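You operate a simulated robot arm through the tools that you are given. There is no shell and no other tool. Be economical: measure what you need, move in short steps, check, and stop when the job is done.

The job below is to be done with a simulated two-armed robot. You get a single attempt, and the scene is never put back.

TASK
Take the purple block and leave it on the top of the grey parts trolley. Put the small brown carton marked "shims" from the far edge of the trailer bed on top of the cable reel and the small brown carton that says "rivets" on the top of the black cupboard. Take the parts box labelled "bulbs" from the tail end of the trailer bed and put it on the top of the right black chest. Pick up the grease tube marked "lithium" from the tail end of the trailer bed with one hand, pass it to the other hand and put it on the top shelf of the timber rack. Take the 17 mm shackle from the rear of the trailer bed and put it on the lower shelf of the lift bench. Take the wheel bolt from the tail end of the trailer bed and put it on top of the black rubber buffer there. Put the tall rubber block on the top of the fitting bench. Stack the steel bracket that says "M" from the rear of the trailer bed on top of the steel bracket labelled "T". Put the 24 mm socket from the front of the trailer bed on the far edge of the trailer bed and the 21 mm socket on the lower shelf of the lift bench. Open the socket flap. The order is free. Set down upright: small brown carton.
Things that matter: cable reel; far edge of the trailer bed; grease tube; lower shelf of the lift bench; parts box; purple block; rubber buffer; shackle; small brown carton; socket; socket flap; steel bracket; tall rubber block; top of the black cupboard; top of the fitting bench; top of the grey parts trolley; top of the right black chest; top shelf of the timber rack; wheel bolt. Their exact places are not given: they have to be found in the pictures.

Only the result counts: the job must be done as asked and must still hold three seconds after the hand-in. Knocking over, shifting, dropping, spilling or breaking anything else fails it.

THE ROBOT
Two 7-joint arms with three-finger grippers on one trunk, on a base that drives. Base frame: it is fixed to the floor where the robot stands at the start and does not move with it; the origin is under the middle of the robot, x ahead of it, y to its left, z up; the surface under the hand at the start is at about z = 0.7. Readings come in m, degrees, newtons and seconds.
The left shoulder is at the start at [0.07, 0.146, 1.088], the right one opposite. With the tool pointing down near the work surface each hand reaches from about 0.26 to 0.68 m from the robot's upright axis, wherever it stands, measured 20 degrees to its own side. Places, roughly: cable reel (15x15x8 cm) [0.5, -0.3, 0.7]; far edge of the trailer bed [0.5, -0.4, 0.7]; grease tube [1, -1.25, 0.75]; lower shelf of the lift bench [4.6, -1, 0.3]; parts box [0.75, -1, 0.75]; purple block [0.5, 0, 0.75]; rubber buffer [1, -1.25, 0.75]; shackle [2, -1.25, 0.75]; small brown carton [0.25, -0.75, 0.75]; socket [2.75, 1, 0.75]; socket flap [1.9, -3.9, 1]; steel bracket [2.25, -0.75, 0.75]; tall rubber block (5x8x12 cm) [2, -0.8, 0.8]; top of the black cupboard [-1.4, 0, 0.9]; top of the fitting bench [4.1, -2.1, 0.9]; top of the grey parts trolley [5.3, 1.2, 0.9]; top of the right black chest [-1.5, -0.5, 0.9]; top shelf of the timber rack [3.7, -3.6, 1]; wheel bolt (3x3x6 cm) [1.5, -1.5, 0.7]. Payload 2.2 kg a hand.
Tool frame (each hand has its own): the origin (TCP) lies between the finger pads and is the grasp point; the fingertips stand 0.028 m ahead of it; z points along the fingers, y is the line along which they close. The gripper opens to 0.102 m. The gripper's body begins 0.071 m behind the TCP.
Orientation is that of the tool frame in the base frame, as a unit quaternion [x, y, z, w]. With the fingers straight down and closing along the base's y, the tool's x points along the base's -x, its y along +y and its z along -z.

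THE INTERFACE
- The arms move only by the tool jog_arm. It takes "left_deltas", "right_deltas" or both (then of equal length, played together; a hand with none holds still); each is a list that holds one entry, the list of rows, each a list of 7 numbers: the shift along the tool's x, y, z in m, then the turn, a rotation vector about the tool's x, y, z in degrees, then the finger opening in m, from 0 to 0.102. In form: [[[x, y, z, wx, wy, wz, hand], ...]]. A call has 1 to 10 rows; each row shifts and turns the commanded pose from where the row before left it, along the tool's axes as they then stand. Rows are played at 5 a second. More than 0.05 m and 8.6 degrees between two rows, or a gripper value outside its range, and nothing of the call is played. Where a pose cannot be reached the arm comes as near as it can. A force on the tool above 40 N (or 10 N above the force at the start of the call, whichever is more), or a blocked arm, ends the call early, and 0.2 s more pass. The fingers move at their own pace and stop on an object; they squeeze with about 31 N. The grip force told is the motor's: it shows also when the fingers shut on nothing. Time passes only in rows, and 0.2 s behind the last, so rows that do not move let the fingers close. The reply holds the time, the measured pose of the TCP, the force on the tool along the base axes, the opening and the grip force, in the units named above and with some noise, with the torque about the TCP (base axes, N m) and any sound that the robot's microphone picked up.
- Cameras (640 x 400 px; columns grow to the right, rows downward): "scene" is now at [0.1276, -0.0263, 1.302]; the picture's right is [-0.33, -0.95, 0.00], its down [-0.66, 0.23, -0.72] and it looks along [0.68, -0.23, -0.69] (base axes); focal length 214 px, centre (320, 200). "left" rides on the left gripper at [0.072, 0.038, -0.086] in its tool frame; the picture's right is [-0.46, 0.89, 0.00], its down [-0.60, -0.32, -0.73] and it looks along [-0.65, -0.34, 0.68] (tool axes); focal length 256 px, centre (320, 200). "right" rides on the right gripper at [0.069, 0.044, -0.086] in its tool frame; the picture's right is [-0.53, 0.85, 0.00], its down [-0.58, -0.36, -0.73] and it looks along [-0.62, -0.39, 0.68] (tool axes); focal length 256 px, centre (320, 200).
- grab_frame(camera): a new picture of that camera. It takes no simulated time.
- move_column(by): slides the trunk up (or, below 0, down) by that many m; the arms and the scene camera ride with it, the base frame stays. It gives what a move gives, with no picture.
- steer(legs): drives the robot by 1 to 6 legs, each [ahead, left, turn to the left] in m, m and degrees, along the robot's own axes; the way and the turn of a leg run together, so that a leg with both is an arc; at most 1.5 m and 180 degrees a leg. The arms and the cameras ride along, it lands a little off, and it stops where it bumps. It gives what a move gives.
- turn_head(pan, tilt): turns the head with the scene camera to pan (to the left, within 86 degrees either way) and tilt (down, from -29 to 69), counted from straight ahead of the robot. It gives what a move gives.
- pixel_to_xyz(camera, pixels): for up to 12 pixels [column, row] of the newest picture of that camera ("zoom" is the newest enlarged one), the place [x, y, z] in the base frame of the surface seen there, good to about 0.002 m. It takes no simulated time.
- enlarge(camera, box): a new picture of the part [left, top, right, bottom] of that camera's present view, enlarged. It takes no simulated time.
- hand_in(): hands the job in; it is judged then, once.

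Go step by step. Measure first, check grasps and placings, and put right what went wrong. The budget is 378 turns and 360 pictures, counting those below and the enlarged ones. Unless the task says otherwise, let go and move clear before handing in, and close with one line.

The tools are called after ">>>" by a JSON object that holds its "fn" and its "kwargs". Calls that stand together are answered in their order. jog_arm: Moves the arms, as the interface text tells. Its arguments: {"type":"object","properties":{"left_deltas":{"type":"array"},"right_deltas":{"type":"array"}},"required":[]} The other tools are called the same way: move_column (by) slides the trunk up or down; steer (legs) drives the base; turn_head (pan, tilt) turns the head that bears the scene camera; grab_frame (camera) takes a picture; pixel_to_xyz (camera, pixels) gives the place of the surface under pixels of a picture; enlarge (camera, box) takes an enlarged picture of a part of a camera's view; hand_in () hands the job in.

At the start:

```text
time_s: 0.0
left_tcp_pos: [0.4078, -0.0709, 0.959]
left_orientation: [-0.002, 1.0, 0.0, 0.0]
left_force: [0.0, 0.2, 0.0]
left_torque: [0.01, -0.01, 0.01]
left_grip_width: 0.1022
left_gripper_force: 0.0
right_tcp_pos: [0.3403, -0.3541, 0.9825]
right_orientation: [-0.001, 1.0, 0.0, -0.001]
right_force: [0.4, -0.5, 0.1]
right_torque: [-0.02, 0.0, 0.03]
right_grip_width: 0.1022
right_gripper_force: 0.0
trunk travel left (down, up): [-0.625, 0.315]
robot x, y, heading: [0.0013, -0.001, 0.1]
head pan, tilt: [-19.1, 44.0]
```

scene: 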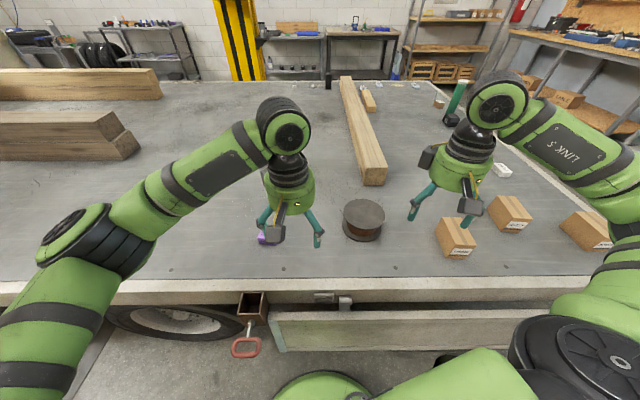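
right: 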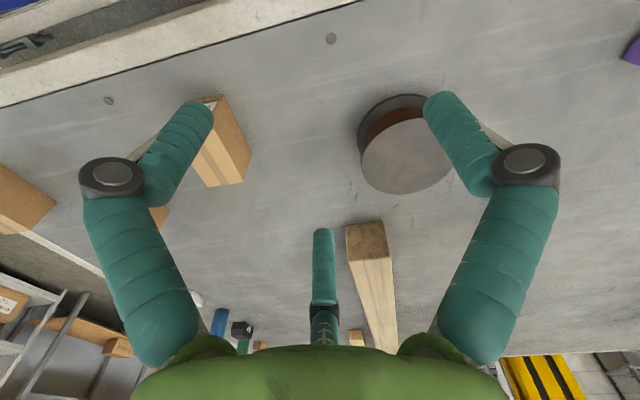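
left: 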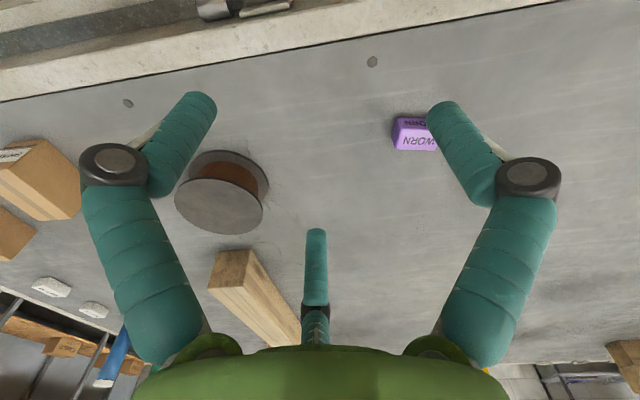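

I start by looking over the scene: the purple block sits under the left hand, the reel at (363,220), cartons at (455,237), (510,214), (588,230). I look around with enlarged views.

>>> {"fn": "enlarge", "kwargs": {"camera": "scene", "box": [400, 60, 640, 260]}}

>>> {"fn": "enlarge", "kwargs": {"camera": "scene", "box": [200, 0, 440, 150]}}

>>> {"fn": "turn_head", "kwargs": {"pan": -70, "tilt": 30}}

>>> {"fn": "grab_frame", "kwargs": {"camera": "scene"}}

>>> {"fn": "turn_head", "kwargs": {"pan": 50, "tilt": 25}}

>>> {"fn": "grab_frame", "kwargs": {"camera": "scene"}}

```text
2.00 times, centred on (520, 160) of scene
```

zoom: 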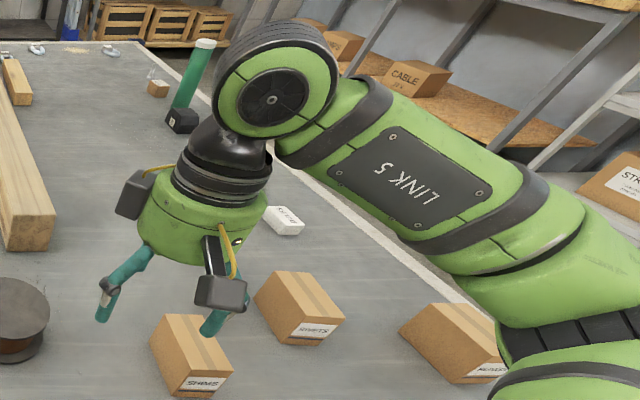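

```text
2.67 times, centred on (320, 75) of scene
```

zoom: 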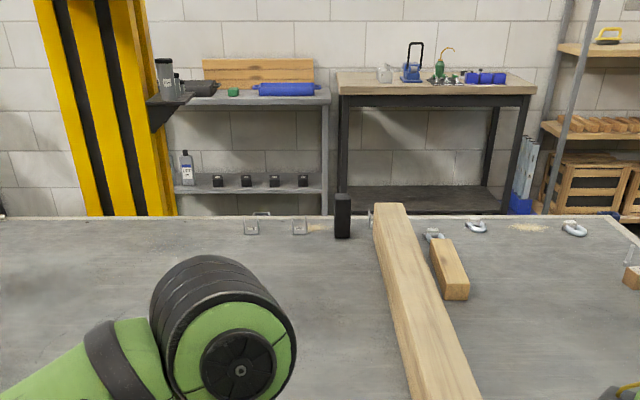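

```text
time_s: 1.2
left_tcp_pos: [0.4065, -0.0693, 0.9586]
left_orientation: [-0.001, 1.0, 0.0, 0.0]
left_force: [-0.2, 0.6, -0.4]
left_torque: [-0.02, 0.0, 0.02]
left_grip_width: 0.1016
left_gripper_force: 0.0
right_tcp_pos: [0.3403, -0.3545, 0.9833]
right_orientation: [0.0, 1.0, 0.0, 0.0]
right_force: [-1.1, 0.0, -0.1]
right_torque: [-0.01, 0.02, -0.06]
right_grip_width: 0.1019
right_gripper_force: 0.0
trunk travel left (down, up): [-0.625, 0.315]
robot x, y, heading: [0.0008, -0.0011, -0.2]
head pan, tilt: [-70.0, 30.0]
```

```text
354 pictures are left
```

scene: 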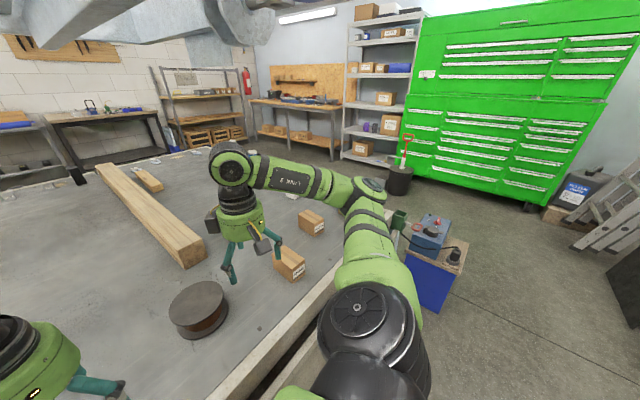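

```text
time_s: 3.2
left_tcp_pos: [0.4078, -0.0711, 0.9587]
left_orientation: [-0.002, 1.0, 0.0, 0.0]
left_force: [0.6, 0.2, 0.3]
left_torque: [-0.01, 0.02, 0.03]
left_grip_width: 0.102
left_gripper_force: 0.2
right_tcp_pos: [0.3402, -0.3561, 0.9831]
right_orientation: [0.0, 1.0, 0.0, 0.0]
right_force: [0.0, 0.3, -0.9]
right_torque: [0.01, 0.01, 0.03]
right_grip_width: 0.1022
right_gripper_force: 0.1
trunk travel left (down, up): [-0.625, 0.315]
robot x, y, heading: [-0.0018, -0.0022, -0.0]
head pan, tilt: [50.0, 25.0]
```

```text
353 pictures are left
```

scene: 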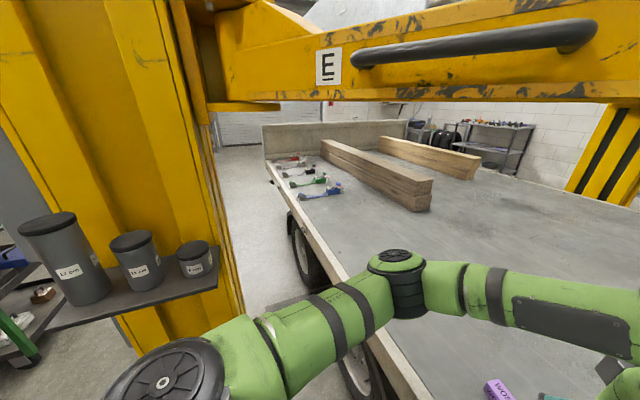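

The bed lies ahead with its front to the left and its tail to the right. I zoom in on the labels of the cartons and the small things near the tail.

>>> {"fn": "turn_head", "kwargs": {"pan": -60, "tilt": 45}}

>>> {"fn": "grab_frame", "kwargs": {"camera": "scene"}}

>>> {"fn": "enlarge", "kwargs": {"camera": "scene", "box": [200, 40, 440, 190]}}

>>> {"fn": "turn_head", "kwargs": {"pan": -20, "tilt": 20}}

>>> {"fn": "grab_frame", "kwargs": {"camera": "scene"}}

>>> {"fn": "turn_head", "kwargs": {"pan": 20, "tilt": 20}}

>>> {"fn": "grab_frame", "kwargs": {"camera": "scene"}}

```text
time_s: 5.1
left_tcp_pos: [0.406, -0.0712, 0.959]
left_orientation: [0.0, 1.0, 0.0, 0.0]
left_force: [0.5, -0.8, 0.4]
left_torque: [-0.01, 0.03, 0.0]
left_grip_width: 0.1021
left_gripper_force: 0.0
right_tcp_pos: [0.3407, -0.3556, 0.9826]
right_orientation: [-0.001, 1.0, 0.001, 0.0]
right_force: [-0.4, 0.2, -0.4]
right_torque: [0.0, 0.05, -0.03]
right_grip_width: 0.102
right_gripper_force: 0.1
trunk travel left (down, up): [-0.625, 0.315]
robot x, y, heading: [-0.0025, 0.0005, -0.1]
head pan, tilt: [-60.0, 45.0]
```

```text
352 pictures are left
```

scene: 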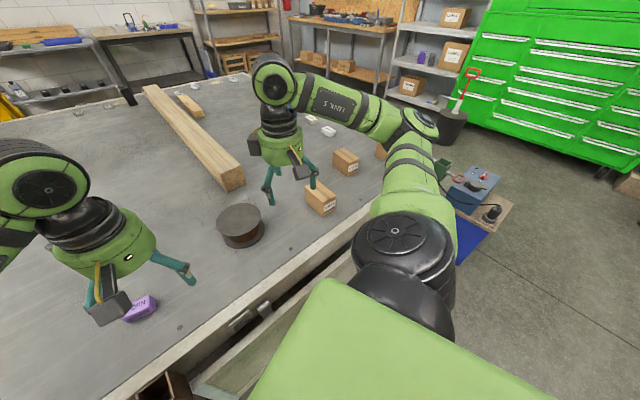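

```text
2.67 times, centred on (320, 115) of scene
```

zoom: 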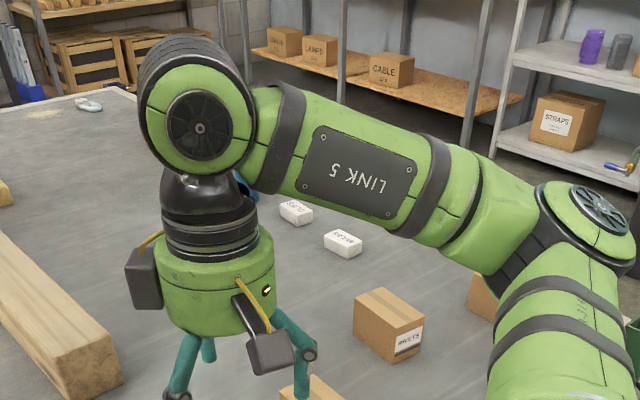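

```text
time_s: 6.1
left_tcp_pos: [0.4069, -0.0709, 0.9593]
left_orientation: [-0.001, 1.0, 0.0, 0.0]
left_force: [-0.1, -0.6, -0.4]
left_torque: [0.02, 0.02, 0.0]
left_grip_width: 0.102
left_gripper_force: 0.1
right_tcp_pos: [0.34, -0.3548, 0.9828]
right_orientation: [0.001, 1.0, 0.001, 0.001]
right_force: [0.1, -0.4, 1.0]
right_torque: [-0.02, -0.01, 0.04]
right_grip_width: 0.102
right_gripper_force: 0.1
trunk travel left (down, up): [-0.625, 0.315]
robot x, y, heading: [-0.0021, -0.0002, 0.3]
head pan, tilt: [-20.0, 20.0]
```

```text
350 pictures are left
```

scene: 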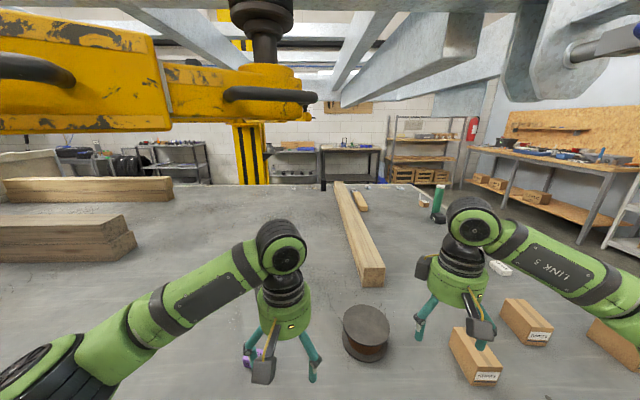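

```text
time_s: 7.2
left_tcp_pos: [0.4067, -0.071, 0.9595]
left_orientation: [-0.001, 1.0, 0.0, 0.0]
left_force: [0.0, 0.8, 0.3]
left_torque: [-0.01, 0.01, 0.02]
left_grip_width: 0.1018
left_gripper_force: 0.1
right_tcp_pos: [0.3413, -0.3554, 0.9818]
right_orientation: [0.0, 1.0, -0.001, 0.0]
right_force: [-0.4, 0.6, 0.5]
right_torque: [0.01, 0.0, 0.01]
right_grip_width: 0.1019
right_gripper_force: 0.1
trunk travel left (down, up): [-0.625, 0.315]
robot x, y, heading: [0.0011, 0.004, -0.1]
head pan, tilt: [20.0, 20.0]
```

```text
349 pictures are left
```

scene: 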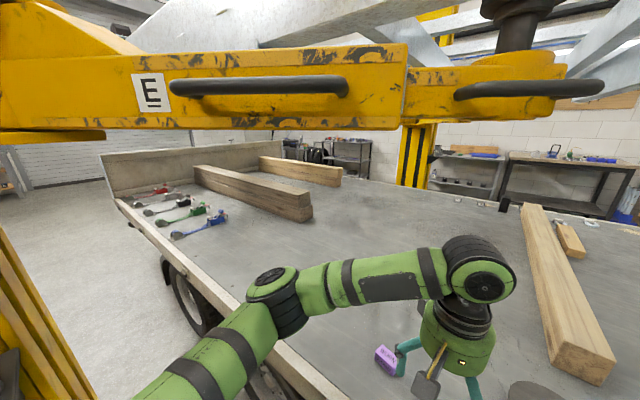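

The rivets carton is the middle one of three. I measure bed edges and near objects from a fresh view.

>>> {"fn": "pixel_to_xyz", "kwargs": {"camera": "scene", "pixels": [[120, 200], [105, 165], [280, 345], [505, 203], [160, 190], [185, 233], [205, 180], [300, 215], [275, 160], [560, 380], [385, 358], [455, 200]]}}

>>> {"fn": "turn_head", "kwargs": {"pan": -35, "tilt": 40}}

>>> {"fn": "grab_frame", "kwargs": {"camera": "scene"}}

```text
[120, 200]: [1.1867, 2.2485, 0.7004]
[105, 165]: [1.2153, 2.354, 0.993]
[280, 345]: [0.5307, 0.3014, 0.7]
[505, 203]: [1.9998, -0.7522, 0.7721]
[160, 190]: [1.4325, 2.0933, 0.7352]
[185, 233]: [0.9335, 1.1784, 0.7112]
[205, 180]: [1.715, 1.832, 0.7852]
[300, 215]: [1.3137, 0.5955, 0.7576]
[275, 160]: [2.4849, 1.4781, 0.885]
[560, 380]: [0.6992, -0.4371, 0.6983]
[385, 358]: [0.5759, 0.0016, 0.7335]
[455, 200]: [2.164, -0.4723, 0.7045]
```

```text
time_s: 8.4
left_tcp_pos: [0.4084, -0.0706, 0.9593]
left_orientation: [0.0, 1.0, 0.0, 0.0]
left_force: [-0.7, -0.1, 0.4]
left_torque: [-0.03, -0.01, -0.02]
left_grip_width: 0.102
left_gripper_force: 0.0
right_tcp_pos: [0.3401, -0.3557, 0.9822]
right_orientation: [0.0, 1.0, 0.001, 0.0]
right_force: [-0.4, 0.1, 0.1]
right_torque: [0.0, -0.03, 0.01]
right_grip_width: 0.1021
right_gripper_force: 0.1
trunk travel left (down, up): [-0.625, 0.315]
robot x, y, heading: [0.0026, -0.0015, -0.1]
head pan, tilt: [-35.0, 40.0]
```

```text
348 pictures are left
```

scene: 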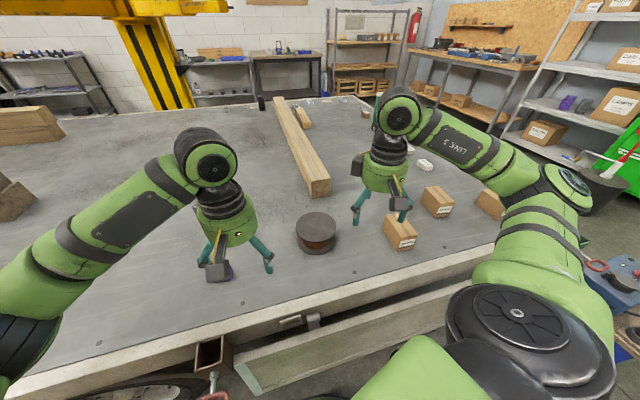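

I measure the bed edge, cartons and reel here.

>>> {"fn": "pixel_to_xyz", "kwargs": {"camera": "scene", "pixels": [[100, 352], [280, 303], [480, 250], [318, 225], [400, 225], [407, 248], [437, 195], [490, 195], [425, 163], [355, 97], [260, 100], [318, 240]]}}

>>> {"fn": "enlarge", "kwargs": {"camera": "scene", "box": [280, 170, 520, 320]}}

>>> {"fn": "enlarge", "kwargs": {"camera": "scene", "box": [240, 80, 480, 190]}}

```text
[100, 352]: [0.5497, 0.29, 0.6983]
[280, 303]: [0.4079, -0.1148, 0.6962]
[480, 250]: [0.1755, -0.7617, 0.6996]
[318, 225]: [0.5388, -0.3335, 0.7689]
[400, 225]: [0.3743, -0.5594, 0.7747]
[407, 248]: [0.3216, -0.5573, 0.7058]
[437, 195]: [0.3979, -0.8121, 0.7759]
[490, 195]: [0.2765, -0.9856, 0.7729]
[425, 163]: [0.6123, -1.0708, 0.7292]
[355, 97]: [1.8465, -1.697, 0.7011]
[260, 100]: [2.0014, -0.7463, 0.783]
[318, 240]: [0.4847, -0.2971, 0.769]
```

```text
2.67 times, centred on (400, 245) of scene
```

zoom: 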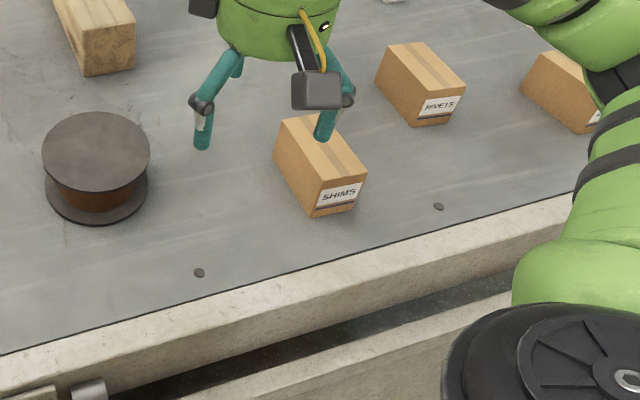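

```text
2.67 times, centred on (360, 135) of scene
```

zoom: 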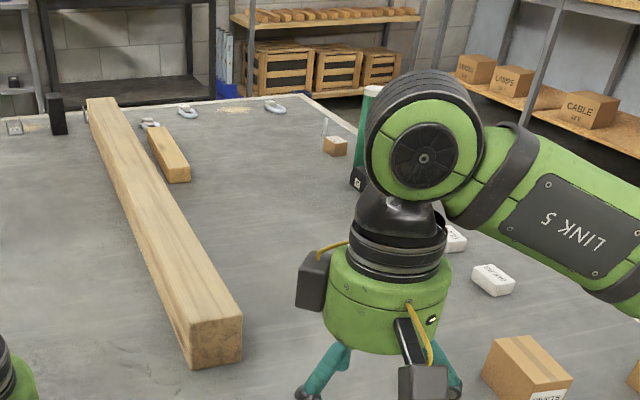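

The trailer's near edge runs turned about 20° to my y axis; shims is at (0.37,-0.56), rivets at (0.40,-0.81). I measure their top corners and the reel.

>>> {"fn": "pixel_to_xyz", "kwargs": {"camera": "scene", "pixels": [[386, 216], [415, 234], [397, 238], [405, 217], [425, 188], [440, 188], [452, 200], [435, 204], [298, 226], [336, 226], [318, 214], [317, 239]]}}

>>> {"fn": "grab_frame", "kwargs": {"camera": "right"}}

```text
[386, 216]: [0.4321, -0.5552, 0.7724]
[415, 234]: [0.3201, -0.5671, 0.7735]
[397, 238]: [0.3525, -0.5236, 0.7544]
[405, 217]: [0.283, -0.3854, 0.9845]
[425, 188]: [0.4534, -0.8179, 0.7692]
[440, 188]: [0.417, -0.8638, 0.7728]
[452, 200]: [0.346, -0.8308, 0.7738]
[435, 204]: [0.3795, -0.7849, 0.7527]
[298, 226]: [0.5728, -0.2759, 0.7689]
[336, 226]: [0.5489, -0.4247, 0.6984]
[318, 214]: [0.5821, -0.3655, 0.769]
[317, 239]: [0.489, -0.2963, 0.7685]
```

```text
345 pictures are left
```

right: 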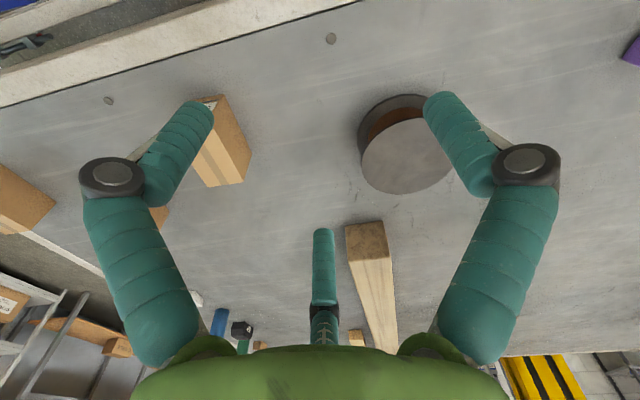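

Reel centre is about (0.535,-0.33), top z 0.769. I turn to face the trailer squarely (-20°) and slide right 0.25 m, so that shims and reel are in front of the right arm.

>>> {"fn": "steer", "kwargs": {"legs": [[0, 0, -20], [0, -0.25, 0]]}}

>>> {"fn": "turn_head", "kwargs": {"pan": -25, "tilt": 50}}

>>> {"fn": "grab_frame", "kwargs": {"camera": "scene"}}

```text
time_s: 11.4
left_tcp_pos: [0.2727, -0.4383, 0.9585]
left_orientation: [0.174, 0.985, 0.0, -0.001]
left_force: [0.9, 0.3, -0.9]
left_torque: [0.03, 0.0, -0.01]
left_grip_width: 0.102
left_gripper_force: 0.1
right_tcp_pos: [0.1118, -0.6837, 0.9832]
right_orientation: [0.174, 0.985, -0.001, 0.0]
right_force: [0.4, 0.2, 0.4]
right_torque: [0.03, 0.0, -0.03]
right_grip_width: 0.102
right_gripper_force: 0.0
trunk travel left (down, up): [-0.625, 0.315]
robot x, y, heading: [-0.0887, -0.2333, -20.1]
head pan, tilt: [-35.0, 40.0]
```

```text
time_s: 12.1
left_tcp_pos: [0.2733, -0.4401, 0.9594]
left_orientation: [0.174, 0.985, -0.001, 0.001]
left_force: [0.0, -0.2, 0.5]
left_torque: [0.0, -0.03, -0.02]
left_grip_width: 0.1023
left_gripper_force: 0.2
right_tcp_pos: [0.1124, -0.6846, 0.983]
right_orientation: [0.176, 0.984, 0.001, 0.0]
right_force: [0.4, -0.1, 0.1]
right_torque: [0.0, 0.0, -0.03]
right_grip_width: 0.1019
right_gripper_force: 0.2
trunk travel left (down, up): [-0.625, 0.315]
robot x, y, heading: [-0.0884, -0.2334, -20.2]
head pan, tilt: [-25.0, 50.0]
```

```text
344 pictures are left
```

scene: 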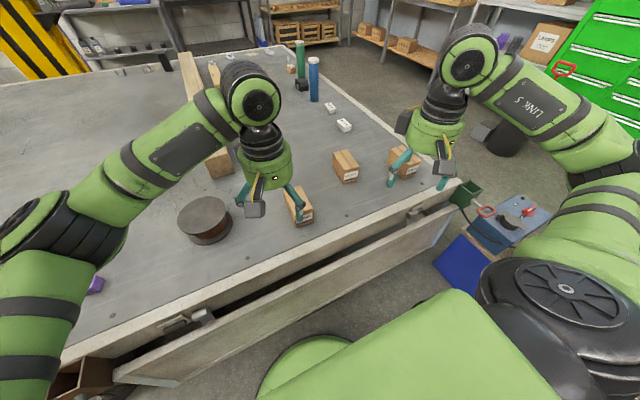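

The left hand hovers by shims at (300,205). I enlarge and measure it, and locate the battery cart.

>>> {"fn": "pixel_to_xyz", "kwargs": {"camera": "scene", "pixels": [[445, 270], [520, 215], [490, 250], [327, 107], [344, 125], [300, 45], [313, 60]]}}

>>> {"fn": "enlarge", "kwargs": {"camera": "scene", "box": [240, 130, 440, 255]}}

```text
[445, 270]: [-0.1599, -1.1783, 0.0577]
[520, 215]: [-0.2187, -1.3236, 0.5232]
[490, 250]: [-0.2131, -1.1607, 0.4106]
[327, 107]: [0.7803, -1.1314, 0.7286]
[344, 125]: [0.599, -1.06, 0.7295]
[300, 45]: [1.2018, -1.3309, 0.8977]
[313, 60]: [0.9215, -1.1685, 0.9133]
```

```text
3.20 times, centred on (340, 192) of scene
```

zoom: 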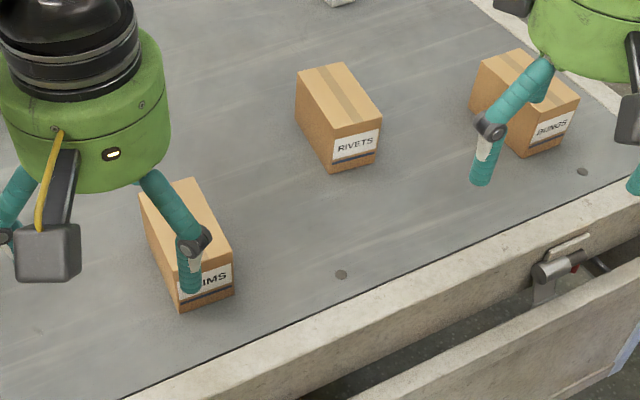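

Measure the top corners of both cartons in the zoom picture.

>>> {"fn": "pixel_to_xyz", "kwargs": {"camera": "zoom", "pixels": [[146, 199], [177, 270], [228, 252], [190, 184], [301, 82], [342, 68], [376, 111], [333, 132], [339, 97], [160, 215]]}}

```text
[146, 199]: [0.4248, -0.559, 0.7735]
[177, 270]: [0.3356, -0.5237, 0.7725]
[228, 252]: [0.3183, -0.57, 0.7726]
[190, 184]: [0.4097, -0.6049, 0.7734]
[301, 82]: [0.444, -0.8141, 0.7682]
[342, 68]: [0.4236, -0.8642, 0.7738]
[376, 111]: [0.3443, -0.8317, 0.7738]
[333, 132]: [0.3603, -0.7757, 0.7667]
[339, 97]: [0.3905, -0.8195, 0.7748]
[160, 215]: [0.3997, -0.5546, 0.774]
```

Shims centre is (0.372,-0.565), long axis along my heading; the left hand's fingers already close across it. I move the left hand over it and down.

>>> {"fn": "jog_arm", "kwargs": {"left_deltas": [[[-0.034, -0.021, 0, 0, 0, 0, 0.102], [-0.034, -0.021, 0, 0, 0, 0, 0.102], [-0.034, -0.021, 0, 0, 0, 0, 0.102], [-0.034, -0.021, 0, 0, 0, 0, 0.102], [0, 0, 0.043, 0, 0, 0, 0.102], [0, 0, 0.043, 0, 0, 0, 0.102], [0, 0, 0.043, 0, 0, 0, 0.102], [0, 0, 0.043, 0, 0, 0, 0.102], [0, 0, 0.042, 0, 0, 0, 0.102], [0, 0, 0, 0, 0, 0, 0.102]]]}}

>>> {"fn": "grab_frame", "kwargs": {"camera": "left"}}

```text
time_s: 14.0
left_tcp_pos: [0.3527, -0.5395, 0.7842]
left_orientation: [0.174, 0.985, -0.011, 0.017]
left_force: [-0.7, 1.3, 8.3]
left_torque: [-0.37, -0.32, 0.07]
left_grip_width: 0.1027
left_gripper_force: 0.0
left hand out of reach, approached as far as the arm can: row 4
right_tcp_pos: [0.1117, -0.6819, 0.9836]
right_orientation: [0.174, 0.985, -0.001, 0.001]
right_force: [0.2, -0.3, -0.1]
right_torque: [0.03, 0.0, 0.0]
right_grip_width: 0.1016
right_gripper_force: 0.0
trunk travel left (down, up): [-0.625, 0.315]
robot x, y, heading: [-0.0832, -0.2342, -20.4]
head pan, tilt: [-25.0, 50.0]
stopped in row 9 (left hand): the force on the tool passed its limit at 59 N (the readings are from after the stop); the commanded pose is now the measured one
```

```text
342 pictures are left
```

left: 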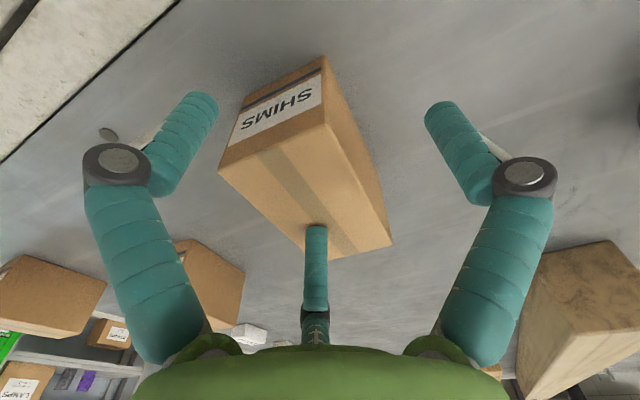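

The left arm ran out of reach and something pressed at 59 N. I check where the finger tips really are with the left camera's pixels (200,100), (445,110), (316,235).

>>> {"fn": "pixel_to_xyz", "kwargs": {"camera": "left", "pixels": [[200, 105], [440, 112], [316, 240], [300, 180], [316, 300], [150, 250], [115, 165], [525, 175]]}}

>>> {"fn": "enlarge", "kwargs": {"camera": "scene", "box": [220, 110, 400, 250]}}

```text
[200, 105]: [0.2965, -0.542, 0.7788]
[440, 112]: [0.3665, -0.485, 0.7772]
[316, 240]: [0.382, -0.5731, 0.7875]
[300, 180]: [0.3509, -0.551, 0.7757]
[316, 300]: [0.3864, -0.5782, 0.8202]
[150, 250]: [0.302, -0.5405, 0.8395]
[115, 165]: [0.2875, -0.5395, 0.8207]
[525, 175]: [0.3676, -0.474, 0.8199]
```

```text
2.86 times, centred on (310, 180) of scene
```

zoom: 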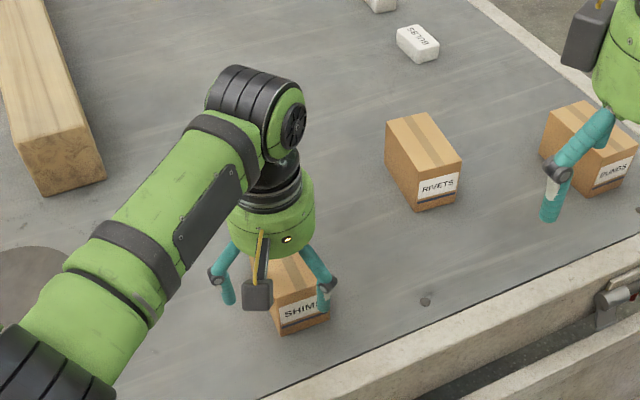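

The picture and depth show three fingers, at tool about (0.05,-0.02), (0.005,0.055) and (-0.04,-0.02), and the third came down on the carton. I lift off and watch how the hand closes.

>>> {"fn": "jog_arm", "kwargs": {"left_deltas": [[[0, 0, -0.045, 0, 0, 0, 0.102], [0, 0, -0.045, 0, 0, 0, 0.102], [0, 0, -0.045, 0, 0, 0, 0.102], [0, 0, 0, 0, 0, 0, 0.05], [0, 0, 0, 0, 0, 0, 0.05]]]}}

>>> {"fn": "grab_frame", "kwargs": {"camera": "left"}}

>>> {"fn": "jog_arm", "kwargs": {"left_deltas": [[[0, 0, 0, 0, 0, 0, 0.0], [0, 0, 0, 0, 0, 0, 0.0]]]}}

>>> {"fn": "grab_frame", "kwargs": {"camera": "left"}}

>>> {"fn": "grab_frame", "kwargs": {"camera": "scene"}}

```text
time_s: 15.2
left_tcp_pos: [0.3472, -0.5352, 0.9185]
left_orientation: [0.174, 0.985, -0.01, 0.015]
left_force: [0.8, 0.0, -0.8]
left_torque: [-0.01, 0.0, 0.0]
left_grip_width: 0.0498
left_gripper_force: 0.0
right_tcp_pos: [0.1125, -0.6852, 0.9827]
right_orientation: [0.175, 0.985, 0.0, 0.0]
right_force: [0.8, -0.2, 0.7]
right_torque: [0.0, -0.03, -0.04]
right_grip_width: 0.1023
right_gripper_force: 0.0
trunk travel left (down, up): [-0.625, 0.315]
robot x, y, heading: [-0.0818, -0.2372, -20.1]
head pan, tilt: [-25.0, 50.0]
```

```text
340 pictures are left
```

left: 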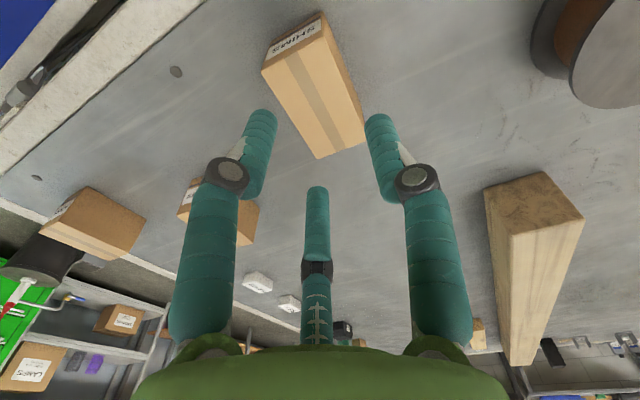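

```text
time_s: 15.8
left_tcp_pos: [0.3482, -0.5345, 0.9183]
left_orientation: [0.174, 0.985, -0.01, 0.016]
left_force: [0.2, -0.4, 0.7]
left_torque: [0.01, 0.02, 0.01]
left_grip_width: 0.0023
left_gripper_force: 30.4
right_tcp_pos: [0.1121, -0.6845, 0.9824]
right_orientation: [0.175, 0.985, 0.001, 0.0]
right_force: [-0.2, 0.0, 0.4]
right_torque: [0.02, 0.0, 0.01]
right_grip_width: 0.1017
right_gripper_force: 0.0
trunk travel left (down, up): [-0.625, 0.315]
robot x, y, heading: [-0.087, -0.2329, -20.4]
head pan, tilt: [-25.0, 50.0]
```

```text
339 pictures are left
```

left: 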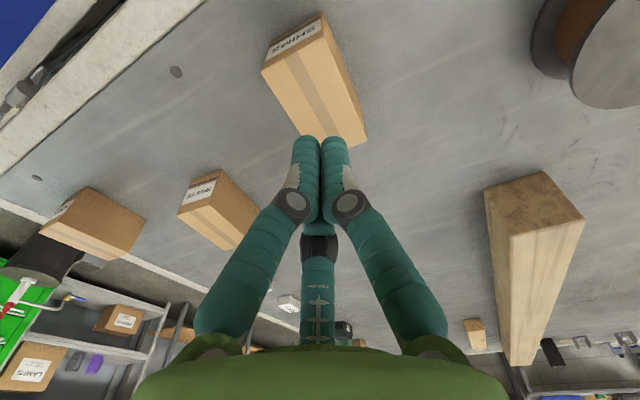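

```text
338 pictures are left
```

scene: 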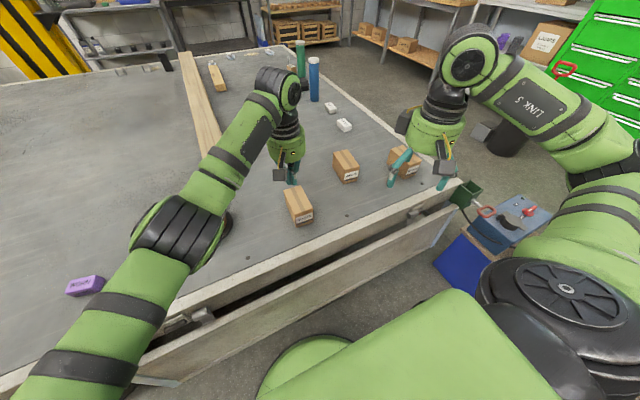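

All three fingers close concentrically: one on +y, two on -y at x±. So a box must lie between, centred at tool y = +width/6. I check whether shims moved and how near the base is to the trailer side.

>>> {"fn": "pixel_to_xyz", "kwargs": {"camera": "scene", "pixels": [[286, 190], [296, 218], [311, 212], [304, 189], [250, 340], [310, 360], [300, 345], [360, 320], [160, 378], [210, 318]]}}

>>> {"fn": "enlarge", "kwargs": {"camera": "scene", "box": [260, 150, 370, 240]}}

```text
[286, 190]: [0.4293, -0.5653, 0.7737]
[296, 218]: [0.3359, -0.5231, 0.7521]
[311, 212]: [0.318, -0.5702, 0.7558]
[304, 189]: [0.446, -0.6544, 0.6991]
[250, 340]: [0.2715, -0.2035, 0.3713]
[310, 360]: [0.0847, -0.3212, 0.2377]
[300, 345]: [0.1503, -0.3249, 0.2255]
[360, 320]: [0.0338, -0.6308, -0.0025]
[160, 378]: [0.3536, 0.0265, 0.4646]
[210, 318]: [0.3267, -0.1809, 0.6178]
```

```text
4.44 times, centred on (315, 195) of scene
```

zoom: 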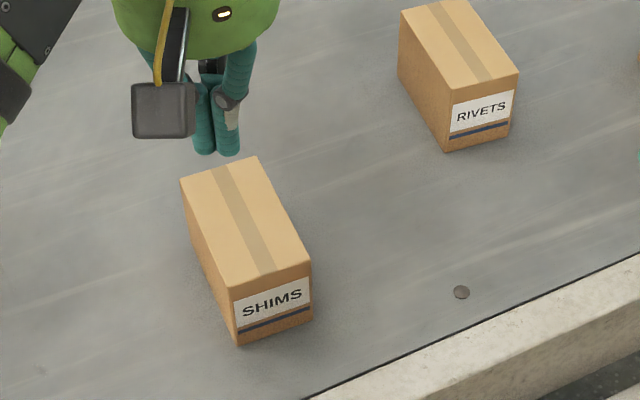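

Shims hasn't moved noticeably. The base has only ~7 cm to the folded side board, so I slide right 0.15 m along the trailer.

>>> {"fn": "steer", "kwargs": {"legs": [[0, -0.15, 0]]}}

>>> {"fn": "jog_arm", "kwargs": {"left_deltas": [[[0, 0, 0, 0, 0, 0, 0.102], [0, 0, 0, 0, 0, 0, 0.102]]]}}

>>> {"fn": "enlarge", "kwargs": {"camera": "scene", "box": [180, 130, 460, 300]}}

```text
time_s: 17.2
left_tcp_pos: [0.2947, -0.6774, 0.9187]
left_orientation: [0.175, 0.984, -0.009, 0.014]
left_force: [0.1, -0.1, -0.7]
left_torque: [0.01, -0.02, -0.01]
left_grip_width: 0.0016
left_gripper_force: 30.8
right_tcp_pos: [0.0595, -0.8252, 0.9832]
right_orientation: [0.175, 0.985, 0.0, 0.0]
right_force: [-0.2, 0.8, -0.2]
right_torque: [-0.01, -0.04, 0.02]
right_grip_width: 0.102
right_gripper_force: 0.0
trunk travel left (down, up): [-0.625, 0.315]
robot x, y, heading: [-0.1369, -0.3737, -20.0]
head pan, tilt: [-25.0, 50.0]
```

```text
time_s: 17.8
left_tcp_pos: [0.2952, -0.6778, 0.918]
left_orientation: [0.174, 0.985, -0.009, 0.016]
left_force: [-0.2, -0.1, 0.6]
left_torque: [0.01, -0.02, 0.01]
left_grip_width: 0.102
left_gripper_force: 0.0
right_tcp_pos: [0.0585, -0.8272, 0.9821]
right_orientation: [0.176, 0.984, 0.001, 0.0]
right_force: [0.0, 0.5, 0.7]
right_torque: [0.05, 0.02, -0.01]
right_grip_width: 0.102
right_gripper_force: 0.1
trunk travel left (down, up): [-0.625, 0.315]
robot x, y, heading: [-0.1388, -0.3754, -20.1]
head pan, tilt: [-25.0, 50.0]
```

```text
2.29 times, centred on (320, 215) of scene
```

zoom: 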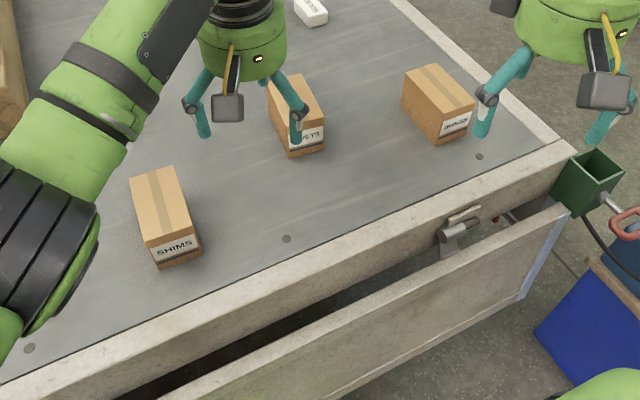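

I level the left tool (it tilts ~2°), move it over shims with the box offset to the three-finger layout, and go down.

>>> {"fn": "jog_arm", "kwargs": {"left_deltas": [[[-0.011, 0.04, 0, -0.72, 1.87, 0, 0.102], [-0.011, 0.04, 0, 0, 0, 0, 0.102], [-0.0114, 0.0396, 0, 0, 0, 0, 0.102], [0, 0, 0.04, 0, 0, 0, 0.102], [0, 0, 0.04, 0, 0, 0, 0.102], [0, 0, 0, 0, 0, 0, 0.102]]]}}

>>> {"fn": "grab_frame", "kwargs": {"camera": "left"}}

```text
time_s: 19.2
left_tcp_pos: [0.3686, -0.5755, 0.8397]
left_orientation: [0.175, 0.985, -0.001, 0.001]
left_force: [-0.3, -0.4, -0.1]
left_torque: [-0.01, 0.01, -0.01]
left_grip_width: 0.1022
left_gripper_force: 0.0
right_tcp_pos: [0.0595, -0.8264, 0.9823]
right_orientation: [0.175, 0.984, 0.0, 0.0]
right_force: [0.7, -0.2, -0.1]
right_torque: [-0.01, -0.01, 0.01]
right_grip_width: 0.1019
right_gripper_force: 0.2
trunk travel left (down, up): [-0.625, 0.315]
robot x, y, heading: [-0.137, -0.374, -20.2]
head pan, tilt: [-25.0, 50.0]
```

```text
335 pictures are left
```

left: 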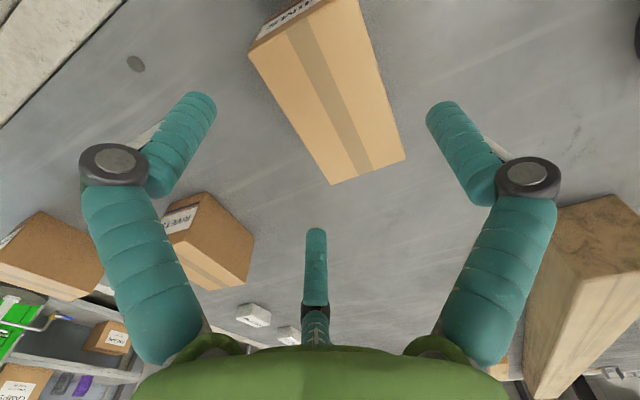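

The box lies between the right finger and the other two, parallel. I go down the remaining 9.5 cm.

>>> {"fn": "jog_arm", "kwargs": {"left_deltas": [[[0, 0, 0.035, 0, 0, 0, 0.102], [0, 0, 0.03, 0, 0, 0, 0.102], [0, 0, 0.028, 0, 0, 0, 0.102], [0, 0, 0, 0, 0, 0, 0.102]]]}}

>>> {"fn": "grab_frame", "kwargs": {"camera": "left"}}

```text
time_s: 20.2
left_tcp_pos: [0.3675, -0.5753, 0.7452]
left_orientation: [0.175, 0.985, -0.001, 0.0]
left_force: [0.5, -0.2, 0.1]
left_torque: [-0.01, 0.0, -0.01]
left_grip_width: 0.102
left_gripper_force: 0.0
right_tcp_pos: [0.0588, -0.8267, 0.9829]
right_orientation: [0.175, 0.985, 0.0, 0.0]
right_force: [-0.2, -0.4, -0.6]
right_torque: [0.0, -0.03, 0.04]
right_grip_width: 0.1017
right_gripper_force: 0.1
trunk travel left (down, up): [-0.625, 0.315]
robot x, y, heading: [-0.1316, -0.3758, -20.0]
head pan, tilt: [-25.0, 50.0]
```

```text
334 pictures are left
```

left: 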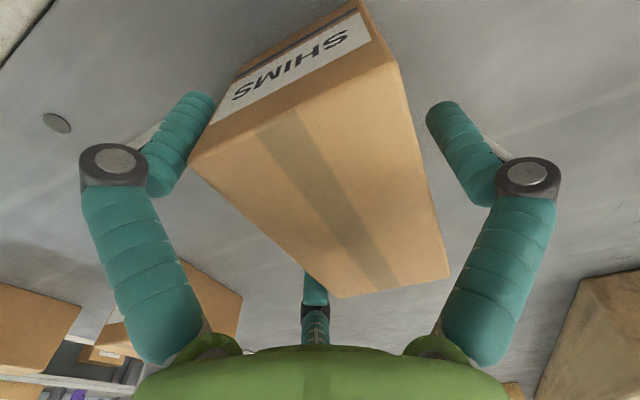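

Fingers straddle the carton without contact. Close and lift slightly, then lift up clear of the reel.

>>> {"fn": "jog_arm", "kwargs": {"left_deltas": [[[0, 0, 0, 0, 0, 0, 0.03], [0, 0, 0, 0, 0, 0, 0.03], [0, 0, 0, 0, 0, 0, 0.03], [0, 0, -0.03, 0, 0, 0, 0.03], [0, 0, -0.04, 0, 0, 0, 0.03], [0, 0, -0.04, 0, 0, 0, 0.03], [0, 0, -0.02, 0, 0, 0, 0.03]]]}}

>>> {"fn": "grab_frame", "kwargs": {"camera": "left"}}

>>> {"fn": "grab_frame", "kwargs": {"camera": "scene"}}

```text
time_s: 21.8
left_tcp_pos: [0.3678, -0.5777, 0.8747]
left_orientation: [0.174, 0.985, 0.0, 0.0]
left_force: [-0.7, 0.2, -4.5]
left_torque: [-0.02, 0.03, 0.01]
left_grip_width: 0.0862
left_gripper_force: 31.6
right_tcp_pos: [0.0595, -0.8259, 0.982]
right_orientation: [0.176, 0.984, 0.0, 0.001]
right_force: [0.3, 1.0, 0.1]
right_torque: [0.01, -0.03, 0.0]
right_grip_width: 0.102
right_gripper_force: 0.1
trunk travel left (down, up): [-0.625, 0.315]
robot x, y, heading: [-0.1378, -0.3785, -20.4]
head pan, tilt: [-25.0, 50.0]
```

```text
333 pictures are left
```

left: 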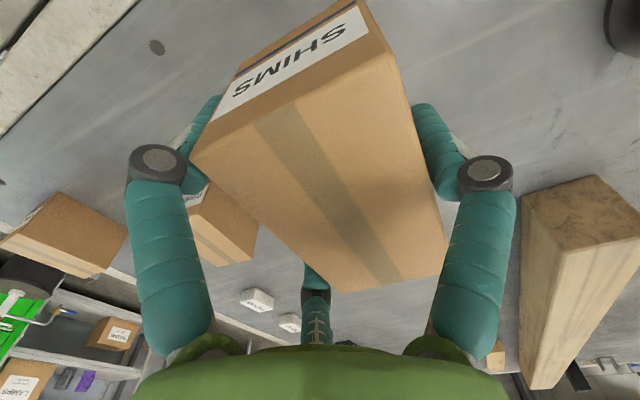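

```text
332 pictures are left
```

scene: 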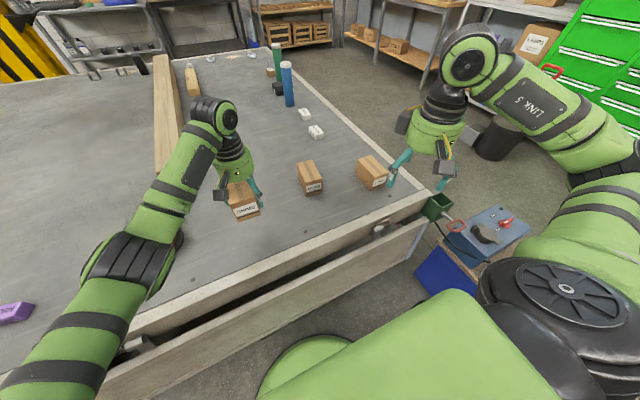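

Shims is held. I carry it over the reel centre.

>>> {"fn": "jog_arm", "kwargs": {"left_deltas": [[[-0.0117, 0.0465, 0, 0, 0, 0, 0.03], [-0.0117, 0.0465, 0, 0, 0, 0, 0.03], [-0.0117, 0.0465, 0, 0, 0, 0, 0.03], [-0.0117, 0.0465, 0, 0, 0, 0, 0.03], [-0.0117, 0.0465, 0, 0, 0, 0, 0.03], [-0.0117, 0.0465, 0, 0, 0, 0, 0.03], [0, 0, 0, 0, 0, 0, 0.03]]]}}

>>> {"fn": "turn_head", "kwargs": {"pan": 10, "tilt": 50}}

>>> {"fn": "grab_frame", "kwargs": {"camera": "scene"}}

>>> {"fn": "grab_frame", "kwargs": {"camera": "left"}}

```text
time_s: 23.4
left_tcp_pos: [0.5278, -0.339, 0.8758]
left_orientation: [0.175, 0.985, 0.0, 0.0]
left_force: [0.3, -1.1, -4.3]
left_torque: [-0.02, 0.04, 0.01]
left_grip_width: 0.0864
left_gripper_force: 31.3
right_tcp_pos: [0.059, -0.8265, 0.9831]
right_orientation: [0.175, 0.984, 0.001, 0.0]
right_force: [0.2, -0.2, -0.3]
right_torque: [0.04, 0.0, 0.01]
right_grip_width: 0.1018
right_gripper_force: 0.0
trunk travel left (down, up): [-0.625, 0.315]
robot x, y, heading: [-0.1437, -0.3748, -20.3]
head pan, tilt: [-25.0, 50.0]
```

```text
time_s: 24.4
left_tcp_pos: [0.5274, -0.3389, 0.8761]
left_orientation: [0.174, 0.985, -0.001, 0.0]
left_force: [-0.1, 0.1, -3.3]
left_torque: [-0.05, 0.02, 0.0]
left_grip_width: 0.0861
left_gripper_force: 30.9
right_tcp_pos: [0.06, -0.827, 0.9828]
right_orientation: [0.175, 0.985, 0.0, 0.0]
right_force: [-0.6, 0.4, -0.3]
right_torque: [0.01, 0.0, -0.02]
right_grip_width: 0.102
right_gripper_force: 0.0
trunk travel left (down, up): [-0.625, 0.315]
robot x, y, heading: [-0.1399, -0.3775, -20.5]
head pan, tilt: [10.0, 50.0]
```

```text
331 pictures are left
```

scene: 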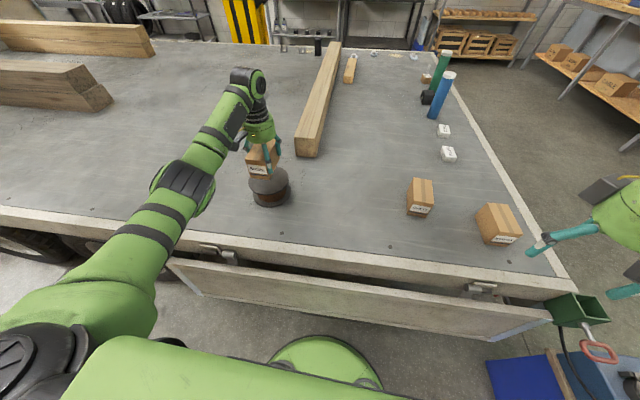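

```text
330 pictures are left
```

left: 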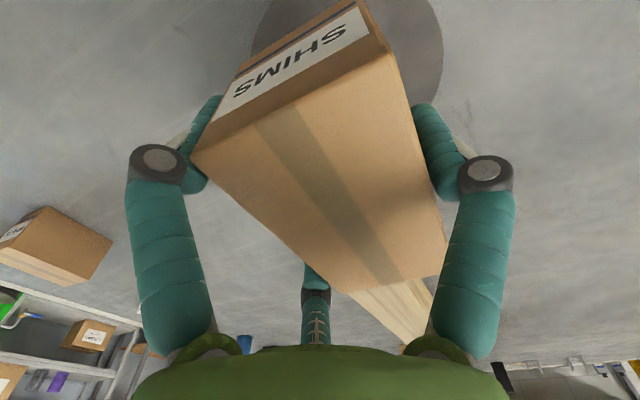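

I verify the reel's outline against the carton.

>>> {"fn": "enlarge", "kwargs": {"camera": "scene", "box": [220, 120, 320, 220]}}

>>> {"fn": "pixel_to_xyz", "kwargs": {"camera": "zoom", "pixels": [[200, 280], [285, 325], [390, 275], [230, 180], [310, 170], [240, 240], [330, 225]]}}

```text
4.00 times, centred on (270, 170) of scene
```

zoom: 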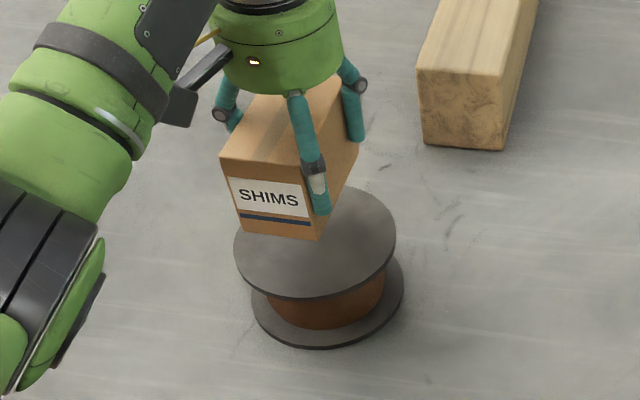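

```text
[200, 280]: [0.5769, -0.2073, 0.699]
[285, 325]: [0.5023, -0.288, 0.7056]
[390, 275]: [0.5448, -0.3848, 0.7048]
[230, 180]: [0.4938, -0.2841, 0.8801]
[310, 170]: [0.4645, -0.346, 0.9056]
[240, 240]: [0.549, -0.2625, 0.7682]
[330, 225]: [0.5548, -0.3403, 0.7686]
```

The carton centre lies about over the reel centre (0.535,-0.33). I lower 6.1 cm, open and rise.

>>> {"fn": "jog_arm", "kwargs": {"left_deltas": [[[0, 0, 0.03, 0, 0, 0, 0.03], [0, 0, 0.025, 0, 0, 0, 0.03], [0, 0, 0.006, 0, 0, 0, 0.03], [0, 0, 0, 0, 0, 0, 0.03]]]}}

>>> {"fn": "enlarge", "kwargs": {"camera": "scene", "box": [220, 120, 320, 220]}}

```text
time_s: 25.4
left_tcp_pos: [0.5293, -0.3384, 0.8177]
left_orientation: [0.173, 0.985, -0.001, 0.004]
left_force: [5.1, 2.8, 19.2]
left_torque: [0.47, 0.89, -0.2]
left_grip_width: 0.0862
left_gripper_force: 31.1
right_tcp_pos: [0.057, -0.8261, 0.9831]
right_orientation: [0.176, 0.984, 0.001, 0.001]
right_force: [0.6, -0.8, -0.7]
right_torque: [0.0, -0.04, 0.0]
right_grip_width: 0.1021
right_gripper_force: 0.1
trunk travel left (down, up): [-0.625, 0.315]
robot x, y, heading: [-0.137, -0.3778, -20.3]
head pan, tilt: [10.0, 50.0]
```

```text
4.00 times, centred on (270, 170) of scene
```

zoom: 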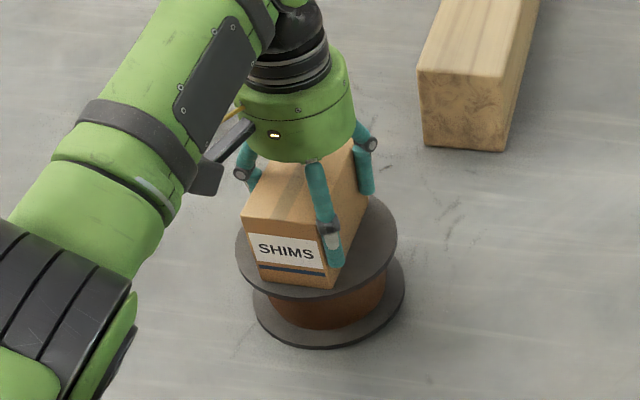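

It touches down at 19 N, but the front corners are near the reel's rim. I lift 6 mm, shift 1 cm away from me, set down, release, and rise.

>>> {"fn": "jog_arm", "kwargs": {"left_deltas": [[[0, 0, -0.007, 0, 0, 0, 0.03], [-0.01, 0, 0, 0, 0, 0, 0.03], [0, 0, 0.004, 0, 0, 0, 0.03], [0, 0, 0, 0, 0, 0, 0.102], [0, 0, 0, 0, 0, 0, 0.102], [0, 0, -0.03, 0, 0, 0, 0.102], [0, 0, -0.04, 0, 0, 0, 0.102], [0, 0, -0.04, 0, 0, 0, 0.102], [0.03, 0, -0.03, 0, 0, 0, 0.102]]]}}

>>> {"fn": "enlarge", "kwargs": {"camera": "scene", "box": [220, 120, 320, 220]}}

>>> {"fn": "grab_frame", "kwargs": {"camera": "left"}}

```text
time_s: 27.4
left_tcp_pos: [0.5088, -0.3287, 0.9558]
left_orientation: [0.173, 0.985, -0.002, 0.0]
left_force: [-0.3, 1.0, -0.3]
left_torque: [0.02, -0.05, -0.03]
left_grip_width: 0.102
left_gripper_force: 0.0
right_tcp_pos: [0.059, -0.8239, 0.9844]
right_orientation: [0.176, 0.984, -0.001, 0.0]
right_force: [0.3, 0.2, -0.1]
right_torque: [-0.03, -0.03, 0.0]
right_grip_width: 0.102
right_gripper_force: 0.2
trunk travel left (down, up): [-0.625, 0.315]
robot x, y, heading: [-0.1398, -0.3758, -20.2]
head pan, tilt: [10.0, 50.0]
```

```text
4.00 times, centred on (270, 170) of scene
```

zoom: 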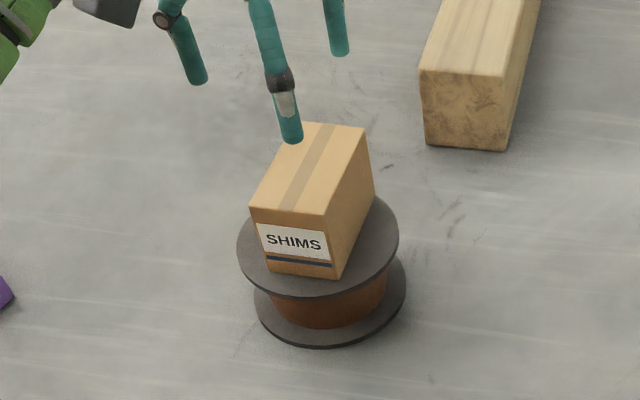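

```text
326 pictures are left
```

left: 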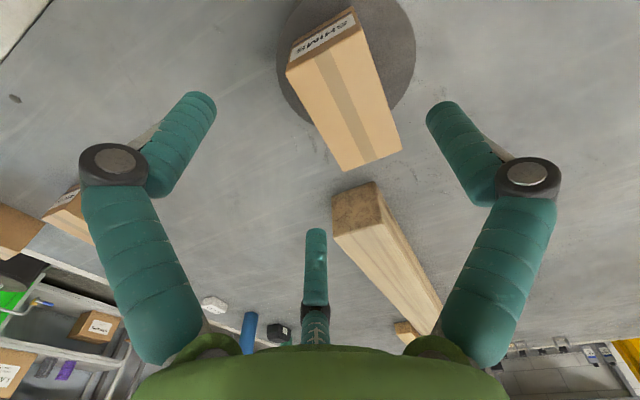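

Shims stands well on the reel. Next rivets with the right hand: slide right 0.12 m and ahead 0.03 m.

>>> {"fn": "steer", "kwargs": {"legs": [[0, -0.12, 0], [0.03, 0, 0]]}}

>>> {"fn": "turn_head", "kwargs": {"pan": -20, "tilt": 50}}

>>> {"fn": "grab_frame", "kwargs": {"camera": "scene"}}

```text
time_s: 29.1
left_tcp_pos: [0.4951, -0.4547, 0.9572]
left_orientation: [0.175, 0.985, -0.001, 0.002]
left_force: [-0.8, 0.0, 0.3]
left_torque: [-0.02, 0.0, -0.02]
left_grip_width: 0.1021
left_gripper_force: 0.1
right_tcp_pos: [0.0425, -0.9489, 0.9839]
right_orientation: [0.176, 0.984, 0.0, 0.001]
right_force: [0.4, 0.1, 1.0]
right_torque: [-0.02, -0.01, -0.03]
right_grip_width: 0.1021
right_gripper_force: 0.0
trunk travel left (down, up): [-0.625, 0.315]
robot x, y, heading: [-0.1513, -0.4977, -20.2]
head pan, tilt: [10.0, 50.0]
```

```text
time_s: 30.0
left_tcp_pos: [0.4963, -0.4565, 0.9556]
left_orientation: [0.176, 0.984, -0.001, -0.001]
left_force: [0.4, 0.4, -0.4]
left_torque: [-0.01, 0.0, 0.0]
left_grip_width: 0.1019
left_gripper_force: 0.1
right_tcp_pos: [0.0435, -0.9499, 0.9825]
right_orientation: [0.177, 0.984, 0.0, 0.0]
right_force: [-0.5, -0.6, 0.5]
right_torque: [-0.01, -0.03, 0.0]
right_grip_width: 0.102
right_gripper_force: 0.1
trunk travel left (down, up): [-0.625, 0.315]
robot x, y, heading: [-0.1488, -0.4978, -20.2]
head pan, tilt: [-20.0, 50.0]
```

```text
325 pictures are left
```

scene: 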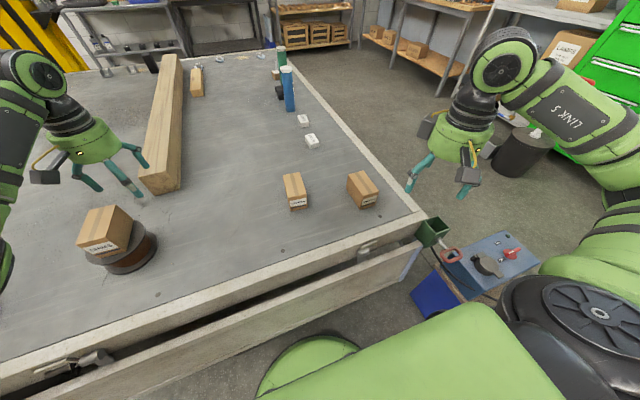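

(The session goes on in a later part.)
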